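You operate a simulated robot arm through the tools that you are given. There is no shell and no other tool.

You are at the controls of a simulated robot arm. One attempt, no reset.

TASK
Halve the teal pan's lot once more in the splitter.
Fine: purple pan out into the BAY dish, teal pan into the hopper; both back on their marks before the gate opens; shut it once the hopper is empty.

The check looks at the end state, three seconds after you hand in, the way a careful person would. Anything else that was tipped, shoved, dropped, spilled or broken makes it a failure.

THE ROBOT
A 7-joint arm with a fingered hand, fixed in place. Base frame: the origin is at the foot of the arm, x ahead of it, y to its left, z up. Units: mm, degrees, N and s.
With the tool pointing down near the work surface it reaches from about 320 to 740 mm from the base axis. Its first joint turns from -166.0 to 166.0 degrees. Payload 4 kg.
Tool frame: the origin (TCP) lies between the finger pads and is the grasp point; the fingertips stand 26 mm ahead of it; z points along the fingers, y is the line along which they close. Largest opening 132 mm; the body of the gripper starts 73 mm behind the TCP. The gripper is a hand of 4 fingers: y runs from the thumb to the fingers, the wrist lies at [0, 0, -239] in the tool frame, and closing takes about 1.5 s.
Orientation is that of the tool frame in the base frame, as a unit quaternion [x, y, z, w]. With the fingers straight down and closing along the base's y, the tool's x points along the base's -x, its y along +y and its z along -z.

THE INTERFACE
- The arm moves only by the tool send_rows. Its argument "series" is a list of rows, each a list of 6 numbers: the shift along the base's x, y, z in mm, then the turn, a rotation vector about the base's x, y, z in degrees. In form: [[tx, ty, tz, ax, ay, az], ...]. A call has 1 to 20 rows; each row shifts and turns the commanded pose from where the row before left it. "gripper" is the closure in counts, from 0 (fully open) to 255 (shut), set as the call begins (left out, the last holds). A row lasts 0.2 s, in which the tool goes at most 50 mm and 8.6 degrees; a call with a longer step from one row to the next is refused whole, and so is a gripper value outside its range. A pose out of reach is approached as far as the arm can. The call stops where the force on the tool passes 40 N (or 10 N more than at its start, if that is more) or the arm is blocked; 0.2 s more then pass. Each finger travels about 72 mm/s and halts on what it meets, pressing with about 29 N; the grip force reading is that of the motor and also rises with nothing between the fingers. The clock runs only during rows and for 0.2 s after the last one: add rows that do not move to give the fingers time. The reply holds the time, the measured pose of the TCP, the force on the tool along the base axes, the opening and the grip force, in the units named above and with some noise, with the torque about the TCP (base axes, N m) and any sound that the robot's microphone picked up.
- Cameras (640 x 400 px; columns grow to the right, rows downward): "scene" is fixed at [391.7, 649.5, 1703.2]; the picture's right is [-0.99, 0.14, 0.00], its down [0.12, 0.82, -0.56] and it looks along [-0.08, -0.55, -0.83] (base axes); focal length 295 px, centre (320, 200). "wrist" rides on the gripper at [68, 2, -97] in the tool frame; the picture's right is [-0.02, 1.00, 0.00], its down [-0.82, -0.02, -0.58] and it looks along [-0.58, -0.01, 0.82] (tool axes); focal length 270 px, centre (320, 200). There is no depth. A picture from a camera that has moved, and an enlarged one, comes with that camera's place and axes in the base frame and with its lens. The place of the scene camera against the robot may be out by one fixed shift of up to 12 mm in any direction.
- get_image(camera): a new picture of that camera. No time passes.
- lift_body(by): slides the trunk up (or, below 0, down) by that many mm; the arm rides with it, the base frame stays. It gives what a move gives, with no picture.
- curl_fingers(finger1, finger2, finger3, thumb_bend): sets how far each is bent, from 0 (flat) to 100 (curled in); at 30 the hand is open as for a grip, at 70 the pads meet at the TCP. One left out holds its place. A second passes; each finger stops where it meets its share of the squeeze, and holds until it gets a number again. A gripper value or a shape takes the hand back. It gives what a move gives, with no picture; readings hold the bend of each and the force on the fingers (four entries, about 0 where the hand has none), thumb and palm.
- set_grasp(shape): the hand has 4 fingers and takes this shape, open, in about a second: jaw (thumb against the fingers, like two jaws); tri (thumb and two fingers); tip (a fingertip pinch); poke (one finger out to press); point (the index stretched); flat (the hand flat); cup (the hand cupped); fist (a fist). The gripper value then closes the fingers along that shape, each until it touches; the sizes above hold for jaw. It gives what a move gives, with no picture.
- zoom(camera, box): a new picture of the part [left, top, right, bottom] of that camera's present view, enlarged. No time passes.
- sign_off(): hands the job in; it is judged then, once.

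Places have to be worked out from the pictures, the camera data and where the tool is seen. Open the gripper and draw the arm clear of the work before you hand the job in, unless the task says otherwise.

The tools are called after "Request:" by a JSON object that holds its "method" and its "body". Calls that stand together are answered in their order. send_rows: Moves the arm, as the interface text tells. Its arguments: {"type":"object","properties":{"series":{"type":"array","items":{"type":"array","items":{"type":"number"}}},"gripper":{"type":"number"}},"required":["series"]} The other tools are called the same way: lift_body (by) slides the trunk up or down; set_grasp (shape) gives the hand a shape; curl_fingers (finger1, finger2, finger3, thumb_bend) moves the fingers one by one; get_image (camera) takes a picture; zoom (camera, box) takes an enlarged picture of a part of a camera's view; sign_off () hands the job in.

At the start:

```text
time: 0.0
ee_pos: [111.7, 320.9, 1377.7]
ee_rot: [-0.001, 1.0, -0.001, 0.0]
wrist_force: [-0.5, -0.9, -0.3]
ft_torque: [0.02, -0.01, -0.01]
width: 131.8
grasp_force: 0.1
shape: jaw
bend: [30.0, 30.0, 30.0, 30.0]
finger forces: [0.1, 0.0, 0.0, 0.1, 0.0, 0.0]
trunk travel left (down, up): [-525.0, 65.0]
```

scene: 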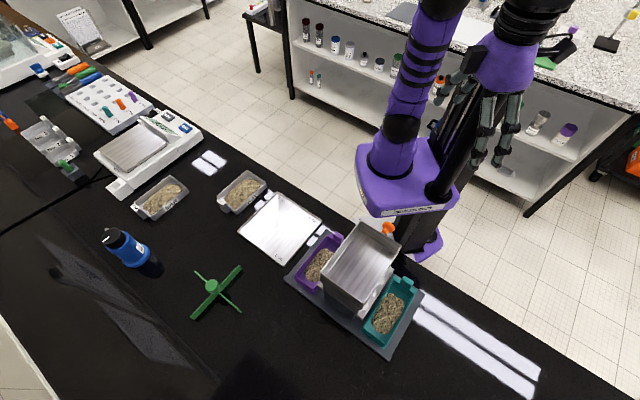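
wrist: 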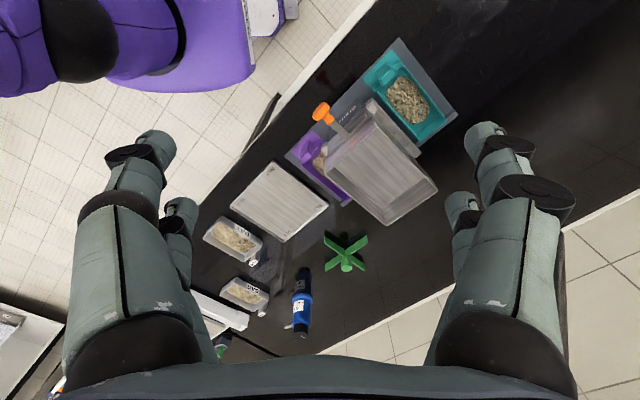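

I start by looking closer at the splitter, the pans and the dishes.

Request:
{"method": "zoom", "body": {"camera": "scene", "box": [270, 200, 450, 360]}}

Request:
{"method": "zoom", "body": {"camera": "scene", "box": [90, 110, 330, 270]}}

Request:
{"method": "zoom", "body": {"camera": "wrist", "box": [180, 30, 480, 340]}}

```text
2.50 times, centred on (360, 280) of scene
camera zoom: at [391.7, 649.5, 1703.2], right [-0.99, 0.14, 0.0], down [0.12, 0.82, -0.56], along [-0.08, -0.55, -0.83], focal length 738 px, centre (220, 0)
```

zoom: 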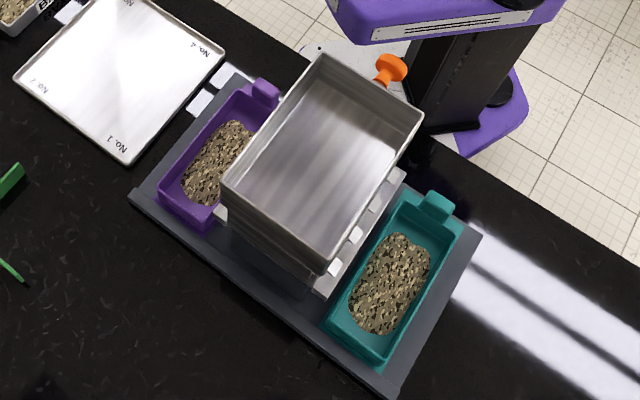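

```text
2.50 times, centred on (210, 190) of scene
camera zoom: at [391.7, 649.5, 1703.2], right [-0.99, 0.14, 0.0], down [0.12, 0.82, -0.56], along [-0.08, -0.55, -0.83], focal length 738 px, centre (595, 225)
```

zoom: 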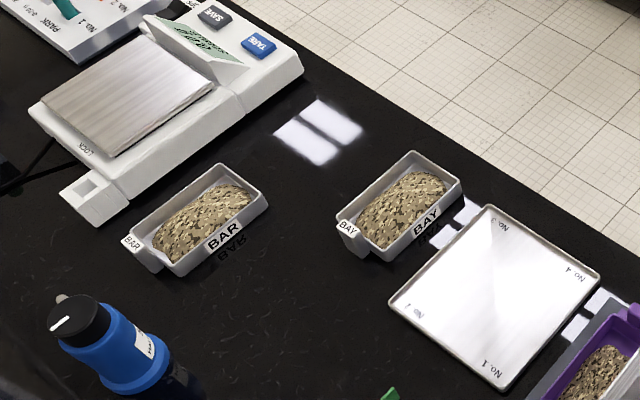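

```text
1.29 times, centred on (330, 185) of wrist
camera zoom: at [43.0, 321.8, 1472.3], right [0.02, 1.0, 0.0], down [0.82, -0.02, 0.58], along [0.58, -0.01, -0.82], focal length 349 px, centre (307, 219)
```

zoom: 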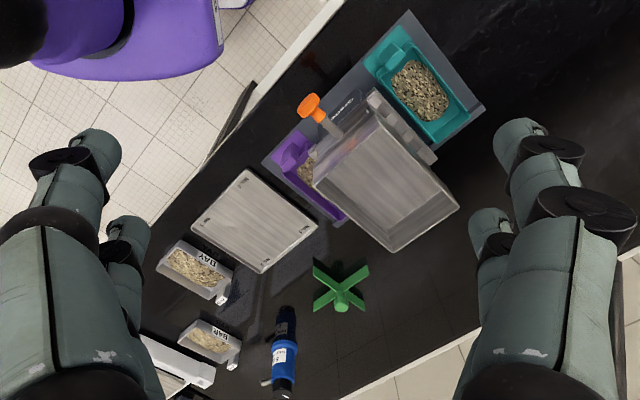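

The table looks to be around z≈910 and the hopper rim near z≈1108, with the splitter turned by about 45°. I lower the trunk a little to get a closer view.

Request:
{"method": "lift_body", "body": {"by": -100}}

Request:
{"method": "get_image", "body": {"camera": "wrist"}}

Request:
{"method": "get_image", "body": {"camera": "scene"}}

```text
time: 1.3
ee_pos: [112.1, 320.0, 1276.2]
ee_rot: [-0.001, 1.0, 0.001, 0.0]
wrist_force: [0.3, 0.2, -0.1]
ft_torque: [0.05, 0.0, 0.03]
width: 131.8
grasp_force: 0.1
shape: jaw
bend: [30.0, 30.0, 30.0, 30.0]
finger forces: [0.1, 0.0, 0.0, 0.0, 0.0, 0.0]
trunk travel left (down, up): [-425.0, 165.0]
```

```text
taken
camera wrist: at [43.1, 321.7, 1372.3], right [0.02, 1.0, 0.0], down [0.82, -0.02, 0.58], along [0.58, -0.01, -0.82], focal length 270 px, centre (320, 200)
```

wrist: 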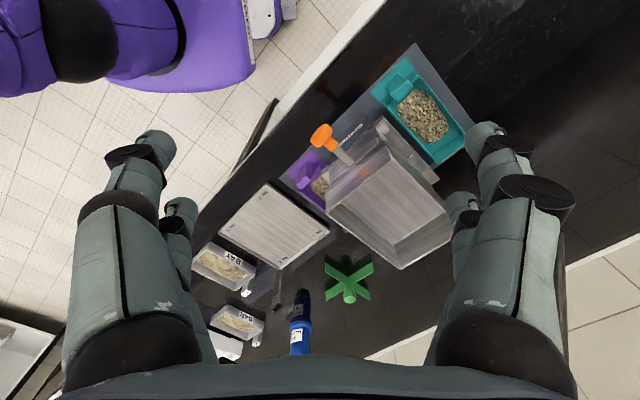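

```text
taken
```

scene: 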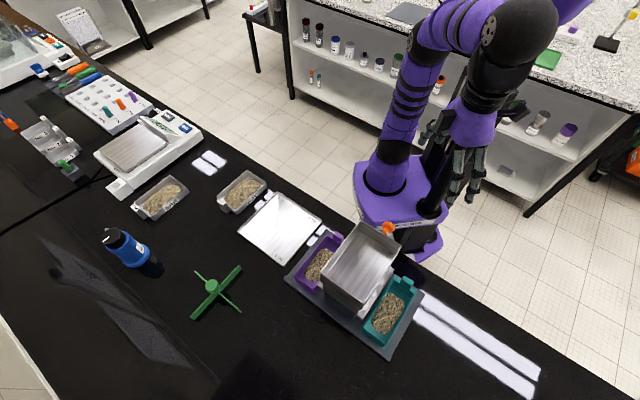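

I zoom in on the splitter with the wrist camera.

Request:
{"method": "zoom", "body": {"camera": "wrist", "box": [270, 40, 480, 180]}}

Request:
{"method": "zoom", "body": {"camera": "wrist", "box": [180, 180, 380, 360]}}

Request:
{"method": "zoom", "body": {"camera": "scene", "box": [290, 210, 430, 300]}}

```text
2.86 times, centred on (375, 110) of wrist
camera zoom: at [43.1, 321.7, 1372.3], right [0.02, 1.0, 0.0], down [0.82, -0.02, 0.58], along [0.58, -0.01, -0.82], focal length 772 px, centre (163, 457)
```

zoom: 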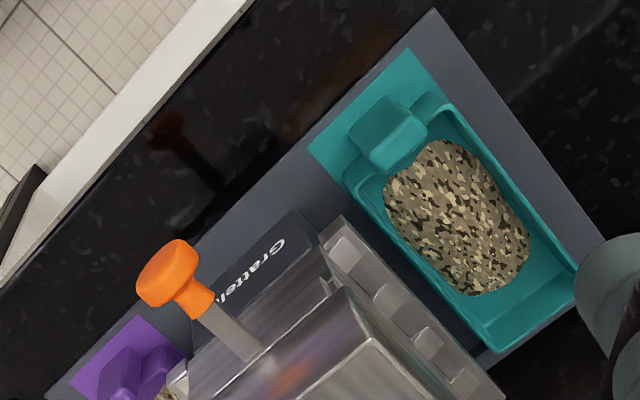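

```text
2.22 times, centred on (280, 270) of wrist
camera zoom: at [43.1, 321.7, 1372.3], right [0.02, 1.0, 0.0], down [0.82, -0.02, 0.58], along [0.58, -0.01, -0.82], focal length 601 px, centre (409, 44)
```

zoom: 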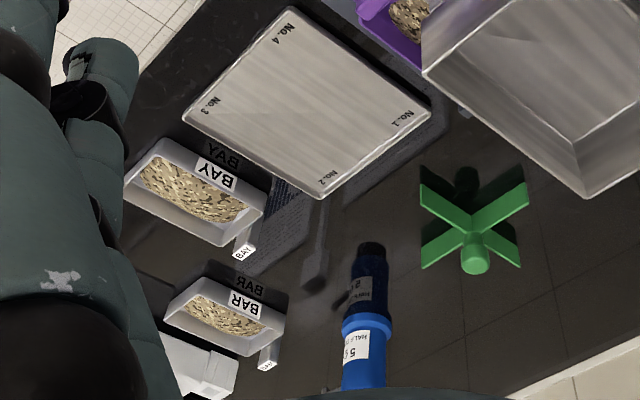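

```text
4.44 times, centred on (360, 255) of scene
camera zoom: at [391.7, 649.5, 1703.2], right [-0.99, 0.14, 0.0], down [0.12, 0.82, -0.56], along [-0.08, -0.55, -0.83], focal length 1311 px, centre (142, -44)
```

zoom: 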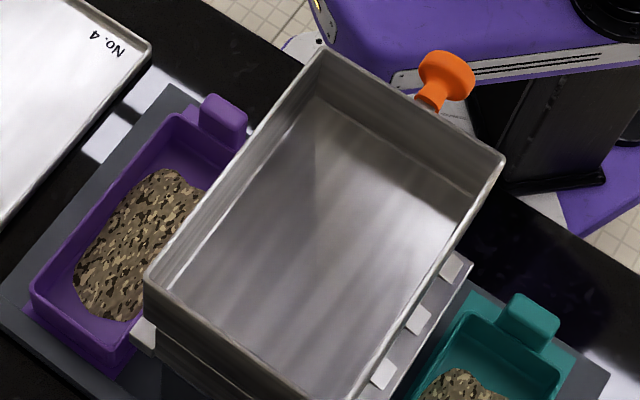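

The pans sit beside the splitter on coloured marks, each with a raised tab towards the robot, and an orange knob pulls a slide gate at the back. I move the hand lower, towards the teal side, to see the tab shape and the chute.

Request:
{"method": "send_rows", "body": {"series": [[-23, 15, -25, 0, 0, 0], [-23, 15, -25, 0, 0, 0], [-23, 15, -25, 0, 0, 0], [-23, 15, -25, 0, 0, 0]]}}

Request:
{"method": "get_image", "body": {"camera": "wrist"}}

Request:
{"method": "get_image", "body": {"camera": "scene"}}

```text
time: 2.3
ee_pos: [17.1, 379.8, 1176.8]
ee_rot: [-0.002, 1.0, 0.001, 0.001]
wrist_force: [1.3, 0.5, 0.1]
ft_torque: [-0.01, 0.01, 0.0]
width: 131.9
grasp_force: 0.0
shape: jaw
bend: [30.0, 30.0, 30.0, 30.0]
finger forces: [0.0, 0.0, 0.1, 0.0, 0.0, 0.1]
trunk travel left (down, up): [-425.0, 165.0]
```

```text
taken
camera wrist: at [-50.3, 381.5, 1271.8], right [0.02, 1.0, 0.0], down [0.82, -0.02, 0.58], along [0.58, -0.01, -0.82], focal length 270 px, centre (320, 200)
```

wrist: 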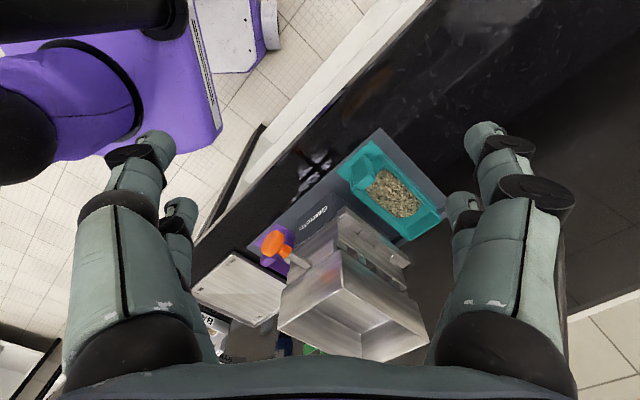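

```text
taken
```

scene: 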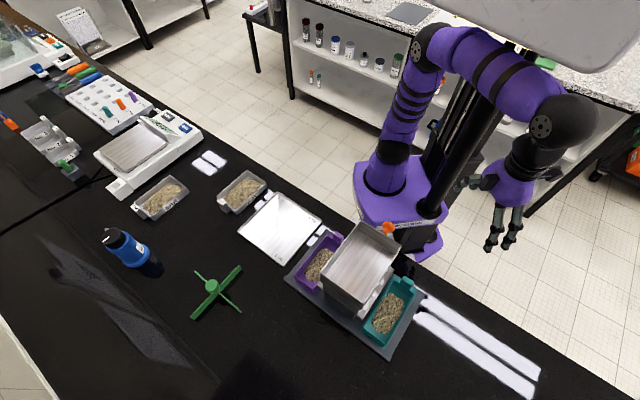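

I zoom in on the teal pan and the gate from here.

Request:
{"method": "zoom", "body": {"camera": "wrist", "box": [240, 120, 450, 260]}}

Request:
{"method": "zoom", "body": {"camera": "wrist", "box": [320, 120, 450, 210]}}

```text
2.86 times, centred on (345, 190) of wrist
camera zoom: at [-50.3, 381.5, 1271.8], right [0.02, 1.0, 0.0], down [0.82, -0.02, 0.58], along [0.58, -0.01, -0.82], focal length 772 px, centre (249, 229)
```

zoom: 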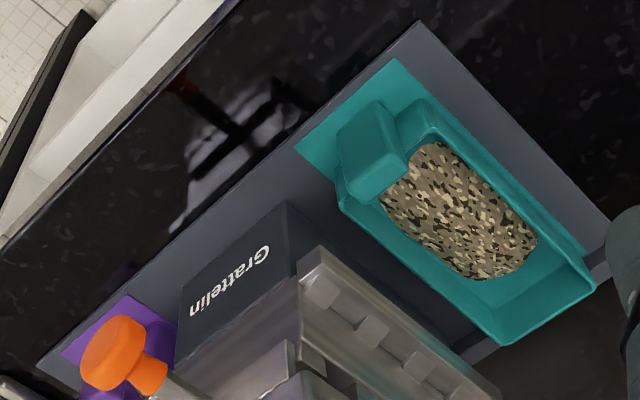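

```text
4.44 times, centred on (385, 165) of wrist
camera zoom: at [-50.3, 381.5, 1271.8], right [0.02, 1.0, 0.0], down [0.82, -0.02, 0.58], along [0.58, -0.01, -0.82], focal length 1201 px, centre (31, 356)
```

zoom: 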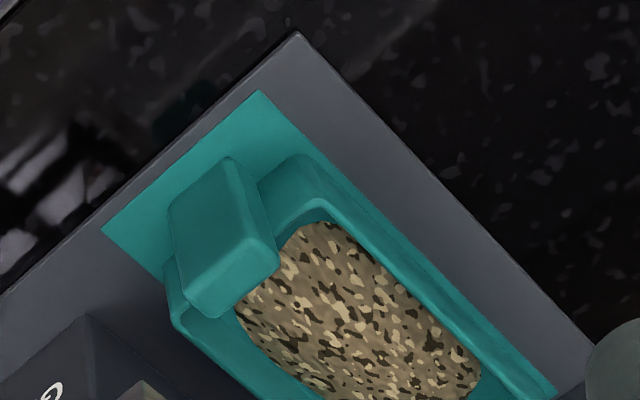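

I zoom tighter on the tab and on the gate knob.

Request:
{"method": "zoom", "body": {"camera": "wrist", "box": [335, 145, 395, 195]}}

Request:
{"method": "zoom", "body": {"camera": "wrist", "box": [250, 210, 330, 280]}}

Request:
{"method": "zoom", "body": {"camera": "scene", "box": [365, 270, 425, 345]}}

Request:
{"method": "zoom", "body": {"camera": "scene", "box": [285, 220, 345, 295]}}

```text
8.00 times, centred on (365, 170) of wrist
camera zoom: at [-50.3, 381.5, 1271.8], right [0.02, 1.0, 0.0], down [0.82, -0.02, 0.58], along [0.58, -0.01, -0.82], focal length 2162 px, centre (-40, 440)
```

zoom: 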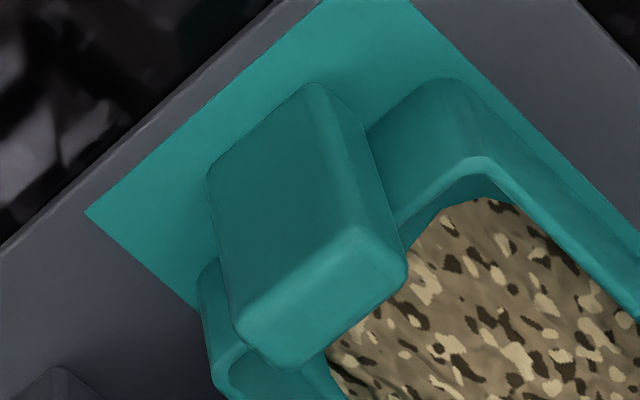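

```text
5.71 times, centred on (290, 245) of wrist
camera zoom: at [-50.3, 381.5, 1271.8], right [0.02, 1.0, 0.0], down [0.82, -0.02, 0.58], along [0.58, -0.01, -0.82], focal length 1544 px, centre (491, -57)
```

zoom: 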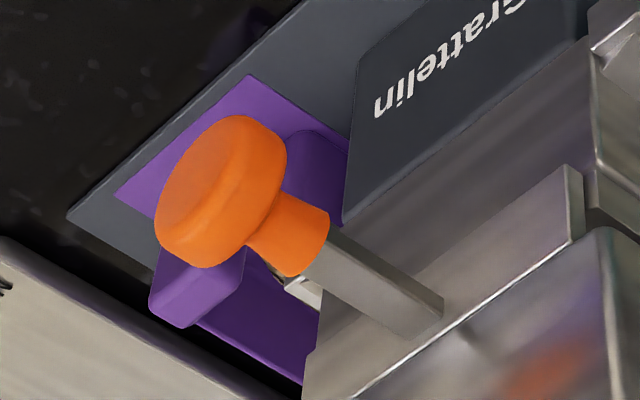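

```text
5.33 times, centred on (395, 308) of scene
camera zoom: at [391.7, 649.5, 1703.2], right [-0.99, 0.14, 0.0], down [0.12, 0.82, -0.56], along [-0.08, -0.55, -0.83], focal length 1573 px, centre (-80, -373)
```

zoom: 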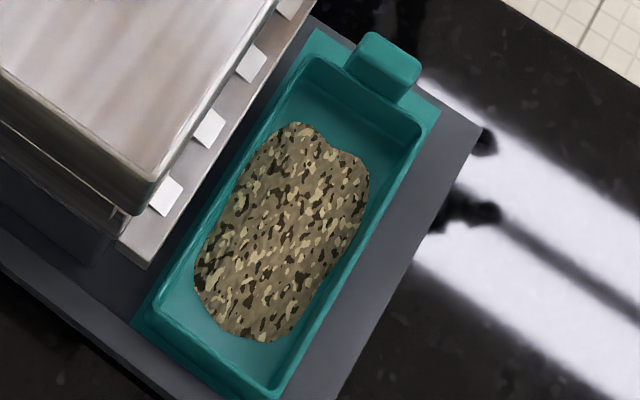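

```text
5.33 times, centred on (315, 258) of scene
camera zoom: at [391.7, 649.5, 1703.2], right [-0.99, 0.14, 0.0], down [0.12, 0.82, -0.56], along [-0.08, -0.55, -0.83], focal length 1573 px, centre (347, -107)
```

zoom: 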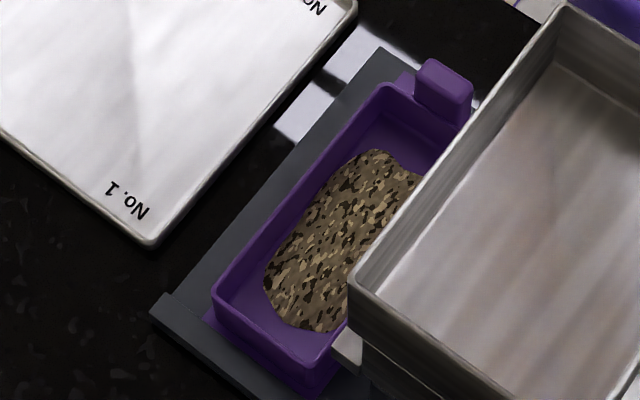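

The tab is a vertical block on the outside of the back wall. Before choosing a grasp I look at how the fingers are arranged.

Request:
{"method": "zoom", "body": {"camera": "wrist", "box": [60, 110, 260, 270]}}

Request:
{"method": "zoom", "body": {"camera": "wrist", "box": [400, 110, 600, 270]}}

Request:
{"method": "zoom", "body": {"camera": "scene", "box": [440, 120, 580, 260]}}

```text
2.50 times, centred on (160, 190) of wrist
camera zoom: at [-50.3, 381.5, 1271.8], right [0.02, 1.0, 0.0], down [0.82, -0.02, 0.58], along [0.58, -0.01, -0.82], focal length 676 px, centre (720, 225)
```

zoom: 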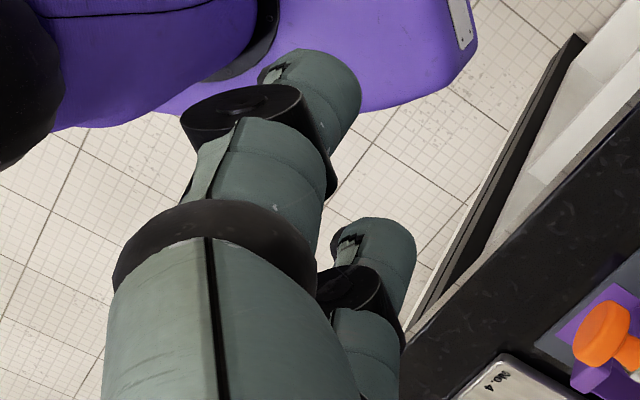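

```text
2.50 times, centred on (500, 190) of wrist
camera zoom: at [-50.3, 381.5, 1271.8], right [0.02, 1.0, 0.0], down [0.82, -0.02, 0.58], along [0.58, -0.01, -0.82], focal length 676 px, centre (-130, 225)
```

zoom: 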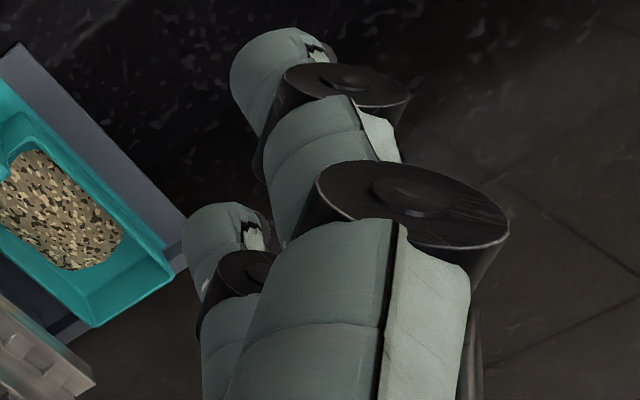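

```text
2.86 times, centred on (510, 190) of scene
camera zoom: at [391.7, 649.5, 1703.2], right [-0.99, 0.14, 0.0], down [0.12, 0.82, -0.56], along [-0.08, -0.55, -0.83], focal length 843 px, centre (-223, 229)
```

zoom: 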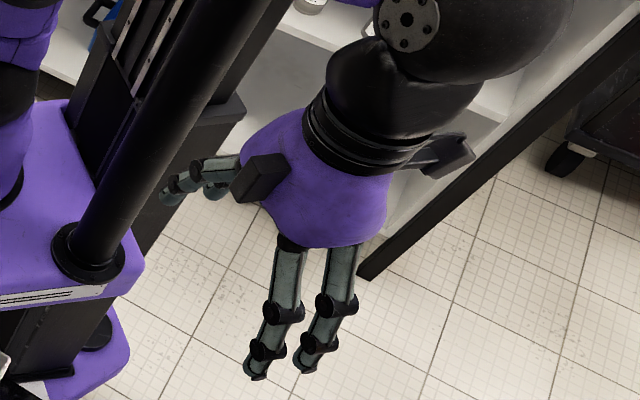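

The hand has two finger pairs about 40 mm apart, and the tab is only about 28 mm wide. I check the other hand shapes here in free space.

Request:
{"method": "set_grasp", "body": {"shape": "tip"}}

Request:
{"method": "get_image", "body": {"camera": "wrist"}}

Request:
{"method": "set_grasp", "body": {"shape": "tri"}}

Request:
{"method": "get_image", "body": {"camera": "wrist"}}

```text
time: 3.2
ee_pos: [17.8, 378.7, 1176.5]
ee_rot: [-0.001, 1.0, 0.0, 0.0]
wrist_force: [-0.4, 0.0, 0.4]
ft_torque: [0.01, -0.02, 0.02]
width: 131.9
grasp_force: 0.1
shape: tip
bend: [30.0, 30.0, 30.0, 30.0]
finger forces: [0.0, 0.1, 0.1, 0.0, 0.0, 0.0]
trunk travel left (down, up): [-425.0, 165.0]
```

```text
taken
camera wrist: at [-49.4, 381.4, 1271.8], right [0.02, 1.0, 0.0], down [0.82, -0.02, 0.58], along [0.58, -0.01, -0.82], focal length 270 px, centre (320, 200)
```

wrist: 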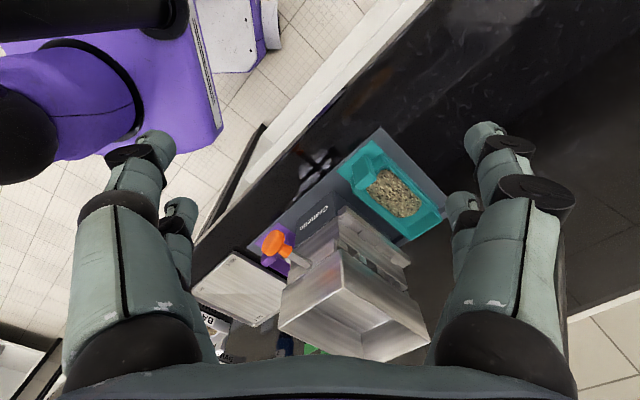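

```text
time: 4.1
ee_pos: [18.5, 379.1, 1177.3]
ee_rot: [-0.002, 1.0, 0.0, 0.001]
wrist_force: [-1.0, -0.7, -0.9]
ft_torque: [0.02, -0.01, 0.04]
width: 131.9
grasp_force: 0.2
shape: tri
bend: [30.0, 30.0, 30.0, 30.0]
finger forces: [0.0, 0.1, 0.1, 0.0, 0.0, 0.0]
trunk travel left (down, up): [-425.0, 165.0]
```

```text
taken
camera wrist: at [-49.4, 381.4, 1271.8], right [0.02, 1.0, 0.0], down [0.82, -0.02, 0.58], along [0.58, -0.01, -0.82], focal length 270 px, centre (320, 200)
```

wrist: 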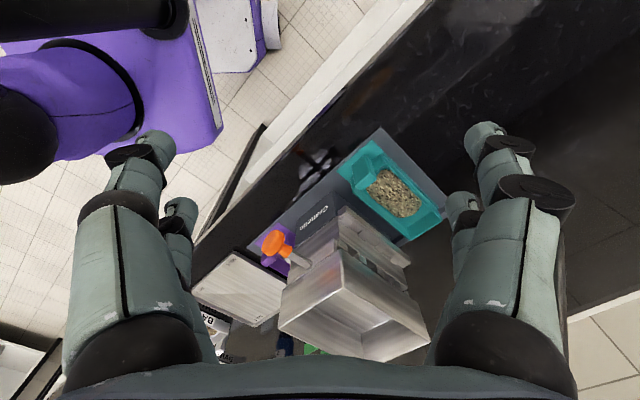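

Open, the shapes look the same, so I go back to jaw. I close it partly to see how the pads meet.

Request:
{"method": "set_grasp", "body": {"shape": "jaw"}}

Request:
{"method": "send_rows", "body": {"series": [[0, 0, 0, 0, 0, 0], [0, 0, 0, 0, 0, 0], [0, 0, 0, 0, 0, 0], [0, 0, 0, 0, 0, 0], [0, 0, 0, 0, 0, 0], [0, 0, 0, 0, 0, 0], [0, 0, 0, 0, 0, 0]], "gripper": 225}}

Request:
{"method": "get_image", "body": {"camera": "wrist"}}

Request:
{"method": "zoom", "body": {"camera": "scene", "box": [440, 120, 580, 260]}}

```text
time: 5.0
ee_pos: [19.1, 379.0, 1175.5]
ee_rot: [-0.001, 1.0, 0.001, 0.0]
wrist_force: [-0.1, 0.3, 0.0]
ft_torque: [0.01, 0.02, 0.01]
width: 131.9
grasp_force: 0.2
shape: jaw
bend: [30.0, 30.0, 30.0, 30.0]
finger forces: [0.0, 0.0, 0.0, 0.1, 0.0, 0.1]
trunk travel left (down, up): [-425.0, 165.0]
```

```text
time: 6.6
ee_pos: [19.4, 379.1, 1176.6]
ee_rot: [-0.001, 1.0, 0.0, 0.0]
wrist_force: [0.3, 0.7, 0.6]
ft_torque: [-0.01, 0.02, -0.01]
width: 15.5
grasp_force: 0.0
shape: jaw
bend: [72.0, 72.0, 72.0, 70.0]
finger forces: [0.0, 0.0, 0.1, 0.0, 0.0, 0.0]
trunk travel left (down, up): [-425.0, 165.0]
```

```text
taken
camera wrist: at [-49.6, 381.5, 1271.7], right [0.02, 1.0, 0.0], down [0.82, -0.02, 0.58], along [0.58, -0.01, -0.82], focal length 270 px, centre (320, 200)
```

wrist: 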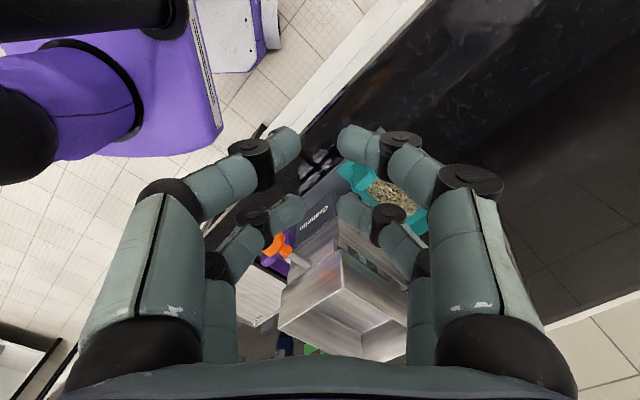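

```text
2.86 times, centred on (510, 190) of scene
camera zoom: at [391.7, 649.5, 1703.2], right [-0.99, 0.14, 0.0], down [0.12, 0.82, -0.56], along [-0.08, -0.55, -0.83], focal length 843 px, centre (-223, 229)
```

zoom: 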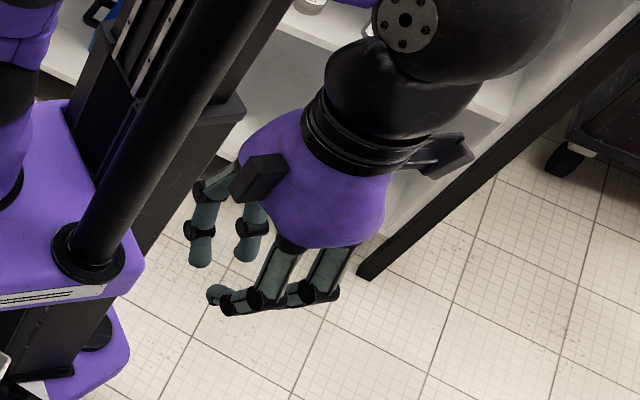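

Closed, the fingertips meet slightly ahead of the TCP. I turn the hand to line up with the splitter (about −46° yaw) and move above the teal tab, estimated at (142, 439), for a close look.

Request:
{"method": "send_rows", "body": {"series": [[20, 10, 0, 0, 0, -7.6], [20, 10, 0, 0, 0, -7.6], [20, 10, 0, 0, 0, -7.6], [20, 10, 0, 0, 0, -7.6], [20, 10, 0, 0, 0, -7.6], [22, 10, 0, 0, 0, -7.6]], "gripper": 100}}

Request:
{"method": "get_image", "body": {"camera": "wrist"}}

Request:
{"method": "get_image", "body": {"camera": "scene"}}

```text
time: 8.0
ee_pos: [142.9, 437.9, 1177.0]
ee_rot: [0.387, 0.922, 0.0, 0.0]
wrist_force: [0.1, 1.1, 0.4]
ft_torque: [-0.03, -0.01, -0.02]
width: 79.9
grasp_force: 0.0
shape: jaw
bend: [71.0, 71.0, 71.0, 70.0]
finger forces: [0.1, 0.1, 0.1, 0.1, 0.0, 0.1]
trunk travel left (down, up): [-425.0, 165.0]
```

```text
taken
camera wrist: at [95.8, 489.0, 1273.0], right [0.73, 0.68, 0.0], down [0.56, -0.6, 0.58], along [0.39, -0.42, -0.82], focal length 270 px, centre (320, 200)
```

wrist: 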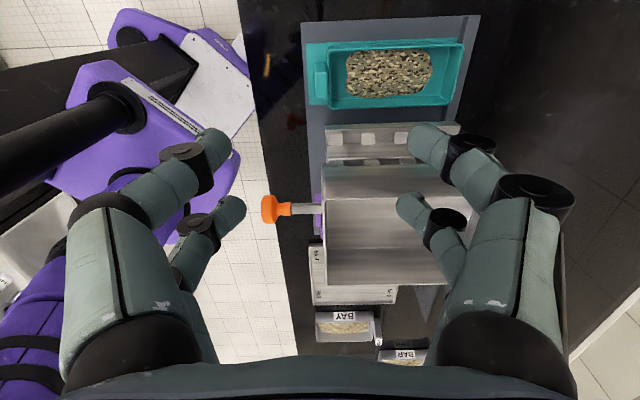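

```text
taken
```

scene: 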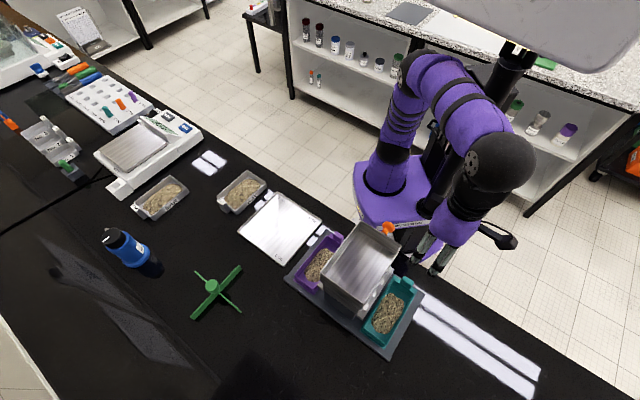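

I zoom in to measure the teal pan, the tab and the chute.

Request:
{"method": "zoom", "body": {"camera": "wrist", "box": [295, 10, 485, 130]}}

Request:
{"method": "zoom", "body": {"camera": "wrist", "box": [250, 110, 460, 300]}}

```text
3.33 times, centred on (390, 70) of wrist
camera zoom: at [95.8, 489.0, 1273.0], right [0.73, 0.68, 0.0], down [0.56, -0.6, 0.58], along [0.39, -0.42, -0.82], focal length 901 px, centre (87, 633)
```

zoom: 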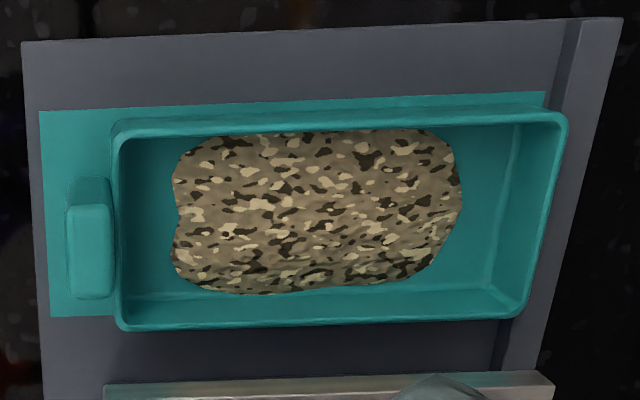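

```text
2.11 times, centred on (355, 205) of wrist
camera zoom: at [95.8, 489.0, 1273.0], right [0.73, 0.68, 0.0], down [0.56, -0.6, 0.58], along [0.39, -0.42, -0.82], focal length 569 px, centre (246, 190)
```

zoom: 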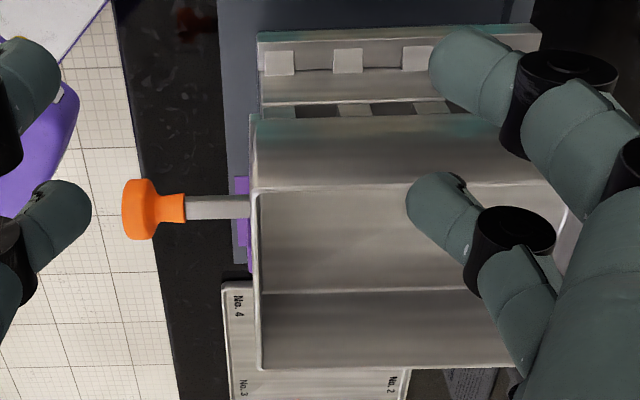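

Measured, taking u as az 45° (away from the robot) and v as az 135°:
- teal tab at about (142, 441), top z≈961, 29×13 mm
- pan rim 143×63 mm at z≈941
- hopper rim centre at about (266, 425), z≈1108
- knob at about (172, 332, 1050)
- purple tab, by symmetry, at about (281, 302)

Next I dry-run the pouring motion in free air to see which wrist turns the arm can do.

Request:
{"method": "send_rows", "body": {"series": [[5, 23, 31, 0, 0, 0], [5, 23, 31, 0, 0, 0], [5, 23, 31, 0, 0, 0], [3, 24, 31, 0, 0, 0], [0, 0, 0, 0, 0, -8.2], [0, 0, 0, 0, 0, -8.2], [0, 0, 0, 0, 0, -8.2], [0, 0, 0, 0, 0, -8.2], [0, 0, 0, 0, 0, -8.2], [0, 0, 0, 0, 0, -8.2], [0, 0, 0, 0, 0, -8.2], [0, 0, 0, 0, 0, -8.2], [0, 0, 0, 0, 0, -8.2], [0, 0, 0, 0, 0, -8.2], [0, 0, 0, 0, 0, -8]]}}

Request:
{"method": "get_image", "body": {"camera": "scene"}}

```text
time: 11.2
ee_pos: [149.1, 469.2, 1227.0]
ee_rot: [0.926, 0.378, 0.0, 0.0]
wrist_force: [0.7, 0.6, -0.2]
ft_torque: [-0.01, -0.04, 0.02]
width: 79.9
grasp_force: 0.1
shape: jaw
bend: [71.0, 71.0, 71.0, 70.0]
finger forces: [0.1, 0.1, 0.1, 0.0, 0.0, 0.0]
out of reach, approached as far as the arm can: row 2, 3, 4
trunk travel left (down, up): [-425.0, 165.0]
```

```text
taken
```

scene: 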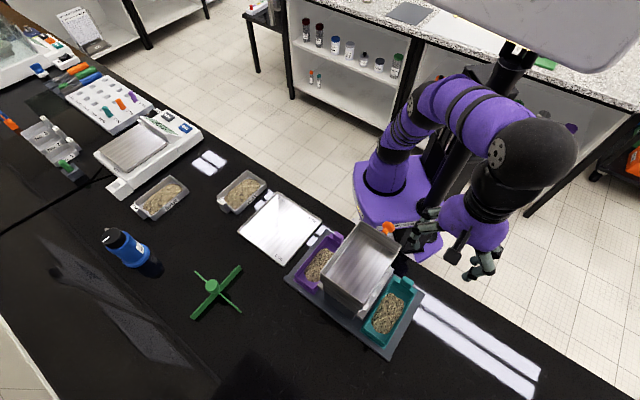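

The yaw works, but the height at that radius is limited by the trunk. I raise the trunk and test the tilt about the u axis, which stands for front-down pouring with the hand pointing +v.

Request:
{"method": "lift_body", "body": {"by": 120}}

Request:
{"method": "send_rows", "body": {"series": [[0, 0, 0, 5.8, 5.8, 0], [0, 0, 0, 5.8, 5.8, 0], [0, 0, 0, 5.8, 5.8, 0], [0, 0, 0, 5.8, 5.8, 0], [0, 0, 0, 5.8, 5.8, 0], [0, 0, 0, 5.8, 5.8, 0], [0, 0, 0, 5.8, 5.8, 0], [0, 0, 0, 5.8, 5.8, 0], [0, 0, 0, 5.8, 5.8, 0], [0, 0, 0, 5.8, 5.8, 0], [0, 0, 0, 5.8, 5.8, 0]]}}

Request:
{"method": "get_image", "body": {"camera": "scene"}}

```text
time: 12.7
ee_pos: [150.8, 468.9, 1347.0]
ee_rot: [0.925, 0.379, 0.0, 0.0]
wrist_force: [-0.2, -0.2, 0.7]
ft_torque: [0.0, -0.01, 0.01]
width: 80.0
grasp_force: 0.1
shape: jaw
bend: [71.0, 71.0, 71.0, 70.0]
finger forces: [0.0, 0.0, 0.0, 0.0, 0.1, 0.0]
trunk travel left (down, up): [-545.0, 45.0]
```

```text
time: 15.1
ee_pos: [150.9, 469.2, 1348.1]
ee_rot: [-0.652, -0.267, 0.274, 0.655]
wrist_force: [-0.3, 0.1, 0.3]
ft_torque: [0.01, -0.01, 0.02]
width: 79.9
grasp_force: 0.0
shape: jaw
bend: [71.0, 71.0, 71.0, 70.0]
finger forces: [0.0, 0.1, 0.1, 0.0, 0.0, 0.1]
trunk travel left (down, up): [-545.0, 45.0]
```

```text
taken
```

scene: 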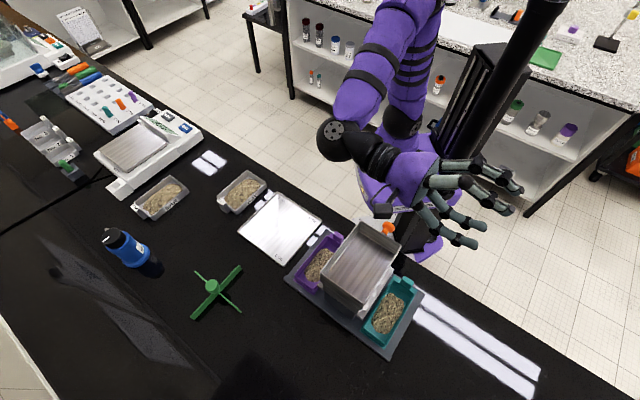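

That tilt works well. I continue the dry run to the real pour position over the hopper, including going past 90°.

Request:
{"method": "send_rows", "body": {"series": [[33, -15, -17, 0, 0, 0], [33, -15, -17, 0, 0, 0], [33, -16, -17, 0, 0, 0], [34, -16, -17, 0, 0, 0], [11, -11, -6, 4.6, 4.6, 0], [11, -11, -6, 4.6, 4.6, 0], [11, -11, -6, 4.6, 4.6, 0], [11, -11, -7, 4.6, 4.6, 0]]}}

Request:
{"method": "get_image", "body": {"camera": "scene"}}

```text
time: 16.9
ee_pos: [326.7, 362.4, 1254.9]
ee_rot: [-0.487, -0.2, 0.329, 0.784]
wrist_force: [0.6, -0.3, 0.2]
ft_torque: [0.0, -0.01, 0.02]
width: 80.0
grasp_force: 0.1
shape: jaw
bend: [71.0, 71.0, 71.0, 70.0]
finger forces: [0.1, 0.0, 0.0, 0.1, 0.0, 0.1]
trunk travel left (down, up): [-545.0, 45.0]
```

```text
taken
```

scene: 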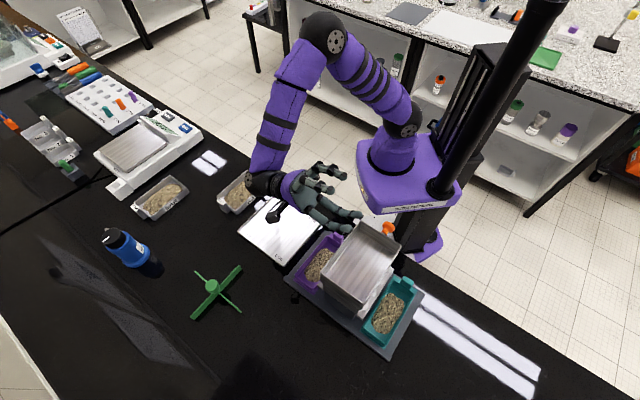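

Teal pouring is feasible. I reverse to level and test whether the wrist can also reach the yaw needed for the purple pan (tool y along −u, camera on the outside).

Request:
{"method": "send_rows", "body": {"series": [[0, 0, 30, -5.8, -5.8, 0], [0, 0, 30, -5.8, -5.8, 0], [0, 0, 20, -5.8, -5.8, 0], [0, 0, 0, -5.8, -5.8, 0], [0, 0, 0, -5.8, -5.8, 0], [0, 0, 0, -5.8, -5.8, 0], [0, 0, 0, -5.8, -5.8, 0], [0, 0, 0, -5.8, -5.8, 0], [0, 0, 0, -5.8, -5.8, 0], [0, 0, 0, -5.8, -5.8, 0], [0, 0, 0, -5.8, -5.8, 0], [0, 0, 0, -5.8, -5.8, 0], [0, 0, 0, -5.8, -5.8, 0], [0, 0, 0, -5.6, -5.6, 0], [-10, -10, 0, 0, 0, 0], [-12, -15, 0, 0, 0, 0], [-12, -18, 0, 0, 0, 0], [-12, -18, 0, 0, 0, 0]]}}

Request:
{"method": "send_rows", "body": {"series": [[0, 0, 0, 0, 0, -8.2], [0, 0, 0, 0, 0, -8.2], [0, 0, 0, 0, 0, -8.2], [0, 0, 0, 0, 0, -8.2], [0, 0, 0, 0, 0, -8.2], [0, 0, 0, 0, 0, -8.2], [0, 0, 0, 0, 0, -8.2], [0, 0, 0, 0, 0, -8.2], [0, 0, 0, 0, 0, -8.2], [0, 0, 0, 0, 0, -8.2], [0, 0, 0, 0, 0, -8]]}}

Request:
{"method": "get_image", "body": {"camera": "scene"}}

```text
time: 20.7
ee_pos: [281.2, 301.8, 1333.6]
ee_rot: [0.926, 0.378, -0.006, -0.013]
wrist_force: [-0.5, -0.1, -0.2]
ft_torque: [-0.04, -0.01, -0.01]
width: 79.7
grasp_force: 0.1
shape: jaw
bend: [71.0, 71.0, 71.0, 70.0]
finger forces: [0.0, 0.1, 0.0, 0.1, 0.1, 0.0]
trunk travel left (down, up): [-545.0, 45.0]
```

```text
time: 23.1
ee_pos: [292.9, 309.3, 1311.0]
ee_rot: [0.943, -0.332, -0.017, 0.014]
wrist_force: [1.7, -2.4, 1.7]
ft_torque: [0.19, 0.08, -0.04]
width: 80.1
grasp_force: 0.1
shape: jaw
bend: [71.0, 71.0, 71.0, 70.0]
finger forces: [0.2, 0.0, 0.0, 0.1, 0.1, 0.0]
out of reach, approached as far as the arm can: row 10, 11
trunk travel left (down, up): [-545.0, 45.0]
```

```text
taken
```

scene: 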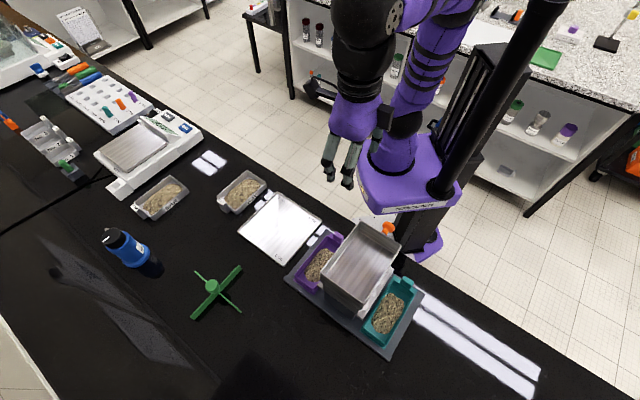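

The yaw stops about 6° short in that direction. I try the other way round, turning back and then on to +135° from the start.

Request:
{"method": "send_rows", "body": {"series": [[0, 0, 0, 0, 0, 8.5], [0, 0, 0, 0, 0, 8.5], [0, 0, 0, 0, 0, 8.5], [0, 0, 0, 0, 0, 8.5], [0, 0, 0, 0, 0, 8.5], [0, 0, 0, 0, 0, 8.5], [0, 0, 0, 0, 0, 8.5], [0, 0, 0, 0, 0, 8.5], [0, 0, 0, 0, 0, 8.5], [0, 0, 0, 0, 0, 8.5], [0, 0, 0, 0, 0, 8.5], [0, 0, 0, 0, 0, 8.5], [0, 0, 0, 0, 0, 8.5], [0, 0, 0, 0, 0, 8.5], [0, 0, 0, 0, 0, 8.5], [0, 0, 0, 0, 0, 8.5], [0, 0, 0, 0, 0, 8.5], [0, 0, 0, 0, 0, 8.5], [0, 0, 0, 0, 0, 8.5], [0, 0, 0, 0, 0, 8.5]]}}

Request:
{"method": "send_rows", "body": {"series": [[0, 0, 0, 0, 0, 8.5], [0, 0, 0, 0, 0, 8.5], [0, 0, 0, 0, 0, 8.5], [0, 0, 0, 0, 0, 8.5], [0, 0, 0, 0, 0, 8.5], [0, 0, 0, 0, 0, 8.5], [0, 0, 0, 0, 0, 8.5], [0, 0, 0, 0, 0, 8.5], [0, 0, 0, 0, 0, 8.5], [0, 0, 0, 0, 0, 8.5], [0, 0, 0, 0, 0, 8.5], [0, 0, 0, 0, 0, 8.5], [0, 0, 0, 0, 0, 8.5], [0, 0, 0, 0, 0, 8.5], [0, 0, 0, 0, 0, 8.5], [0, 0, 0, 0, 0, 8.5], [0, 0, 0, 0, 0, 8.5], [0, 0, 0, 0, 0, 8.5], [0, 0, 0, 0, 0, 8.5]]}}

```text
time: 27.3
ee_pos: [291.2, 306.8, 1315.2]
ee_rot: [0.414, 0.91, 0.009, 0.013]
wrist_force: [0.2, -0.7, 0.0]
ft_torque: [0.0, 0.01, -0.01]
width: 79.9
grasp_force: 0.0
shape: jaw
bend: [71.0, 71.0, 71.0, 70.0]
finger forces: [0.1, 0.0, 0.1, 0.0, 0.0, 0.0]
trunk travel left (down, up): [-545.0, 45.0]
```

```text
time: 31.3
ee_pos: [291.5, 306.2, 1315.8]
ee_rot: [0.832, -0.554, -0.014, 0.007]
wrist_force: [0.6, -0.2, -1.6]
ft_torque: [0.0, 0.02, 0.0]
width: 79.8
grasp_force: 0.1
shape: jaw
bend: [71.0, 71.0, 71.0, 70.0]
finger forces: [0.0, 0.1, 0.0, 0.0, 0.0, 0.1]
trunk travel left (down, up): [-545.0, 45.0]
```

Going the other way shows no limit so far. I turn the remaining 22° to reach tool y = −u.

Request:
{"method": "send_rows", "body": {"series": [[0, 0, 0, 0, 0, 7.5], [0, 0, 0, 0, 0, 7.5], [0, 0, 0, 0, 0, 7.3], [0, 0, 0, 0, 0, 0]]}}

Request:
{"method": "get_image", "body": {"camera": "wrist"}}

Request:
{"method": "get_image", "body": {"camera": "scene"}}

```text
time: 32.3
ee_pos: [290.1, 306.9, 1314.8]
ee_rot: [0.924, -0.383, -0.012, 0.009]
wrist_force: [-0.3, -0.4, -0.6]
ft_torque: [0.02, -0.01, 0.0]
width: 79.9
grasp_force: 0.0
shape: jaw
bend: [71.0, 71.0, 71.0, 70.0]
finger forces: [0.1, 0.0, 0.0, 0.0, 0.1, 0.0]
trunk travel left (down, up): [-545.0, 45.0]
```

```text
taken
camera wrist: at [339.9, 258.1, 1409.2], right [-0.72, -0.69, 0.03], down [-0.55, 0.6, 0.59], along [-0.42, 0.41, -0.81], focal length 270 px, centre (320, 200)
```

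wrist: 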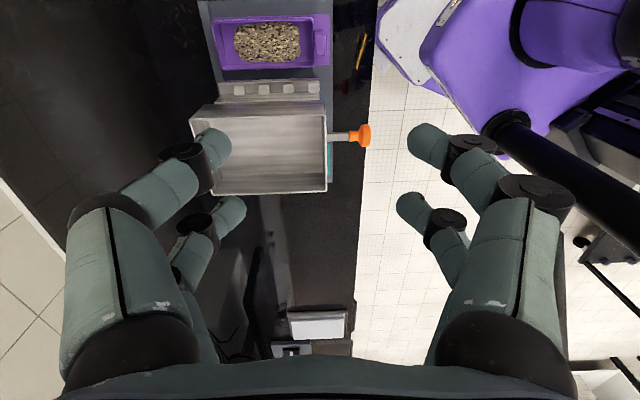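

```text
taken
```

scene: 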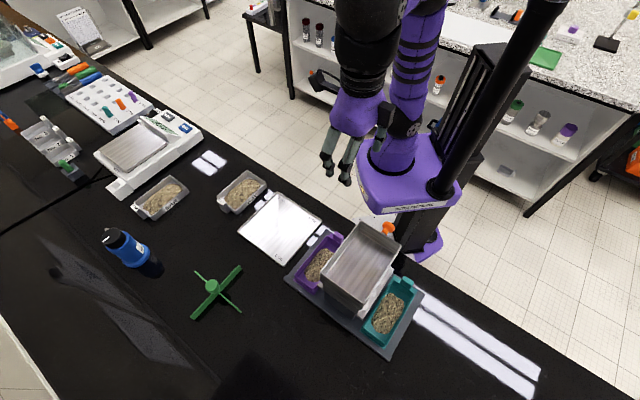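

That reaches tool y = −u. I straighten a small residual tilt and go to look at the BAY dish with the starting hand orientation.

Request:
{"method": "send_rows", "body": {"series": [[0, 0, 0, 0.4, -1.7, 0], [6.5, -15, -1, 0, 0, -8.4], [6.5, -15, -1, 0, 0, -8.4], [6.5, -15, -1, 0, 0, -8.4], [6.5, -15, -1, 0, 0, -8.4], [6.5, -15, -1, 0, 0, -8.4], [6.5, -15, -1, 0, 0, -8.4], [6.5, -15, -1, 0, 0, -8.4], [6.5, -15, -1, 0, 0, -8.4], [6.5, -15, -1, 0, 0, -8.4], [6.5, -15, -1, 0, 0, -8.4], [6.5, -15, -1, 0, 0, -8.4], [6.5, -15, -1, 0, 0, -8.4], [6.5, -15, -1, 0, 0, -8.4], [6.5, -15, -1, 0, 0, -8.4], [6.5, -15, -1, 0, 0, -8.4], [2.5, 2, -1, 0, 0, -9]]}}

Request:
{"method": "get_image", "body": {"camera": "wrist"}}

```text
refused: row 17 steps farther than a row can; nothing moved
```

```text
taken
camera wrist: at [339.9, 258.1, 1409.2], right [-0.72, -0.69, 0.03], down [-0.55, 0.6, 0.59], along [-0.42, 0.41, -0.81], focal length 270 px, centre (320, 200)
```

wrist: 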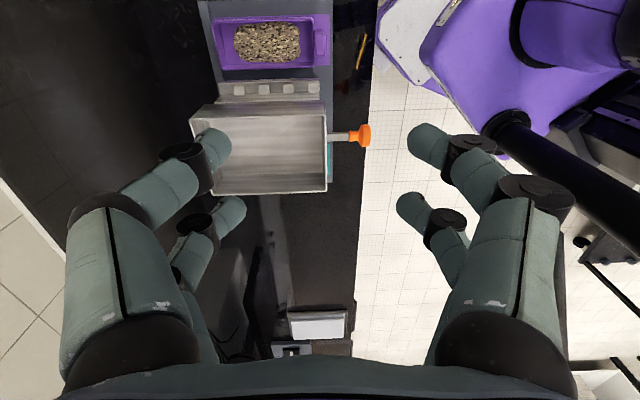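

The last row was over the turn limit, so nothing moved. I resend with smaller steps.

Request:
{"method": "send_rows", "body": {"series": [[0, 0, 0, 0.4, -1.7, 0], [6.5, -14, -1, 0, 0, -8.4], [6.5, -14, -1, 0, 0, -8.4], [6.5, -14, -1, 0, 0, -8.4], [6.5, -14, -1, 0, 0, -8.4], [6.5, -14, -1, 0, 0, -8.4], [6.5, -14, -1, 0, 0, -8.4], [6.5, -14, -1, 0, 0, -8.4], [6.5, -14, -1, 0, 0, -8.4], [6.5, -14, -1, 0, 0, -8.4], [6.5, -14, -1, 0, 0, -8.4], [6.5, -14, -1, 0, 0, -8.4], [6.5, -14, -1, 0, 0, -8.4], [6.5, -14, -1, 0, 0, -8.4], [6.5, -14, -1, 0, 0, -8.4], [6.5, -14, -1, 0, 0, -8.4], [2.5, -10, -1, 0, 0, -8.5]]}}

Request:
{"method": "get_image", "body": {"camera": "wrist"}}

```text
time: 35.9
ee_pos: [391.0, 85.5, 1297.2]
ee_rot: [-0.002, 1.0, 0.0, 0.0]
wrist_force: [-0.4, -0.2, -0.4]
ft_torque: [0.03, 0.01, -0.02]
width: 80.1
grasp_force: 0.1
shape: jaw
bend: [71.0, 71.0, 71.0, 70.0]
finger forces: [0.1, 0.0, 0.1, 0.0, 0.1, 0.0]
trunk travel left (down, up): [-545.0, 45.0]
```

```text
taken
camera wrist: at [321.7, 88.9, 1394.1], right [0.02, 1.0, 0.0], down [0.82, -0.02, 0.58], along [0.58, -0.01, -0.82], focal length 270 px, centre (320, 200)
```

wrist: 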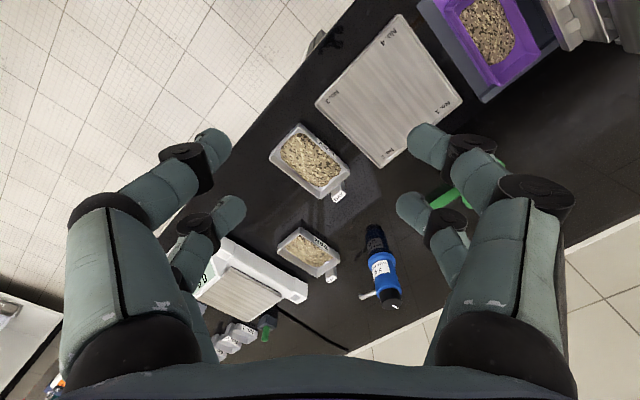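

I zoom in on the BAY dish.

Request:
{"method": "zoom", "body": {"camera": "wrist", "box": [250, 105, 370, 215]}}

Request:
{"method": "zoom", "body": {"camera": "wrist", "box": [400, 0, 560, 110]}}

```text
3.64 times, centred on (310, 160) of wrist
camera zoom: at [321.7, 88.9, 1394.1], right [0.02, 1.0, 0.0], down [0.82, -0.02, 0.58], along [0.58, -0.01, -0.82], focal length 983 px, centre (356, 346)
```

zoom: 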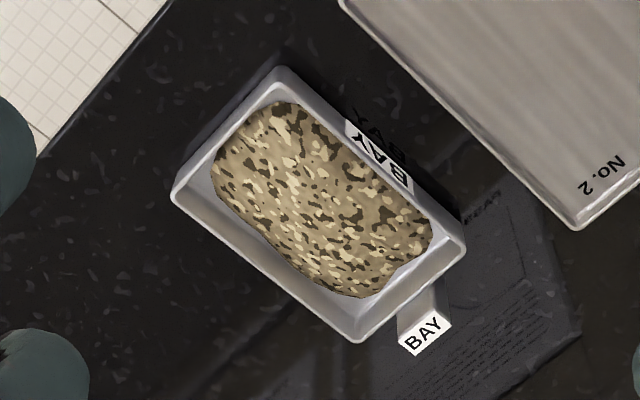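

```text
3.64 times, centred on (480, 55) of wrist
camera zoom: at [321.7, 88.9, 1394.1], right [0.02, 1.0, 0.0], down [0.82, -0.02, 0.58], along [0.58, -0.01, -0.82], focal length 983 px, centre (-262, 727)
```

zoom: 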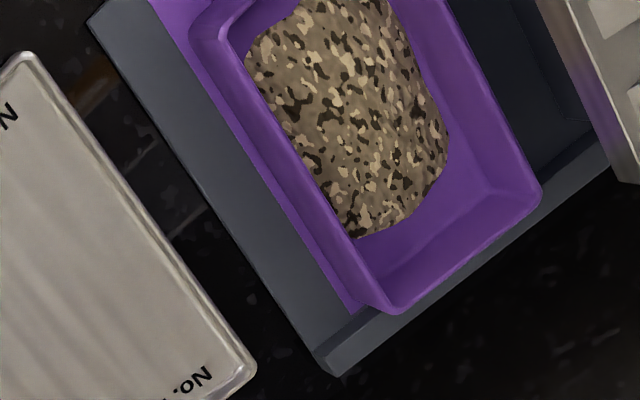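

BAY's rim is about 134×84 mm, centred near (564, 67), with its long axis at az≈43.5°. I dry-run the BAY pour (pan front facing az 210°, hand pointing outward), starting with the level start pose.

Request:
{"method": "send_rows", "body": {"series": [[25.4, 4.8, -18, 0, 0, -5], [25.4, 4.8, -18, 0, 0, -5], [25.4, 4.8, -18, 0, 0, -5], [25.4, 4.8, -18, 0, 0, -5], [25.4, 4.8, -18, 0, 0, -5], [25.4, 4.8, -18, 0, 0, -5], [25.4, 4.8, -18, 0, 0, -5], [25.4, 4.8, -18, 0, 0, -5], [25.4, 4.8, -18, 0, 0, -5], [25.4, 4.8, -18, 0, 0, -5], [25.4, 4.8, -18, 0, 0, -5], [25.4, 4.8, -18, 0, 0, -5]]}}

Request:
{"method": "get_image", "body": {"camera": "scene"}}

```text
time: 38.5
ee_pos: [696.2, 144.1, 1079.5]
ee_rot: [0.498, 0.867, -0.001, -0.002]
wrist_force: [-0.2, -0.6, 0.7]
ft_torque: [-0.01, -0.01, 0.01]
width: 79.7
grasp_force: 0.1
shape: jaw
bend: [71.0, 71.0, 71.0, 70.0]
finger forces: [0.0, 0.1, 0.0, 0.1, 0.1, 0.0]
trunk travel left (down, up): [-545.0, 45.0]
```

```text
taken
```

scene: 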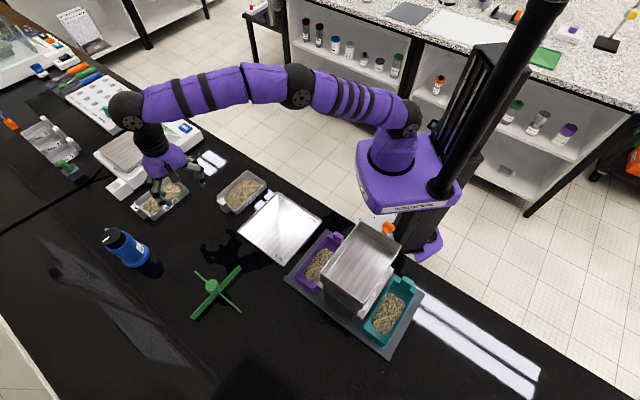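

The level pose is reachable. Now I dry-run the tilt up to 116° along the planned arc.

Request:
{"method": "send_rows", "body": {"series": [[-4.7, -2.7, 16.8, 4.15, -7.19, 0], [-7.3, -4.2, 15.8, 4.15, -7.19, 0], [-9.9, -5.7, 14.4, 4.15, -7.19, 0], [-12.1, -7.0, 12.5, 4.15, -7.19, 0], [-14.2, -8.2, 10.4, 4.15, -7.19, 0], [-16.0, -9.3, 7.7, 4.15, -7.19, 0], [-17.4, -10.0, 5.0, 4.15, -7.19, 0], [-18.5, -10.7, 7.0, 4.15, -7.19, 0], [-19.1, -11.0, 3.8, 4.15, -7.19, 0], [-19.5, -11.2, 0.6, 4.15, -7.19, 0], [-19.3, -11.2, -2.6, 4.15, -7.19, 0], [-18.8, -10.8, -5.9, 4.15, -7.19, 0], [-17.8, -10.3, -8.9, 4.15, -7.19, 0], [-16.5, -9.6, -11.8, 4.15, -7.19, 0]]}}

Request:
{"method": "get_image", "body": {"camera": "scene"}}

```text
time: 41.5
ee_pos: [520.1, 12.4, 1178.2]
ee_rot: [0.263, 0.459, 0.734, 0.425]
wrist_force: [1.0, -0.9, 0.8]
ft_torque: [-0.03, -0.01, 0.0]
width: 80.1
grasp_force: 0.1
shape: jaw
bend: [71.0, 71.0, 71.0, 70.0]
finger forces: [0.0, 0.0, 0.0, 0.0, 0.0, 0.0]
out of reach, approached as far as the arm can: row 12, 13, 14
trunk travel left (down, up): [-545.0, 45.0]
```

```text
taken
```

scene: 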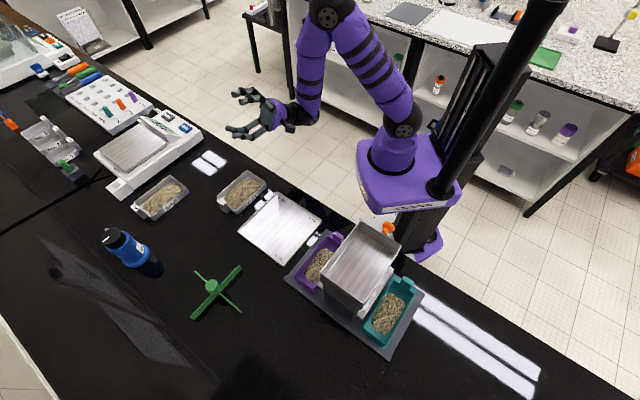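

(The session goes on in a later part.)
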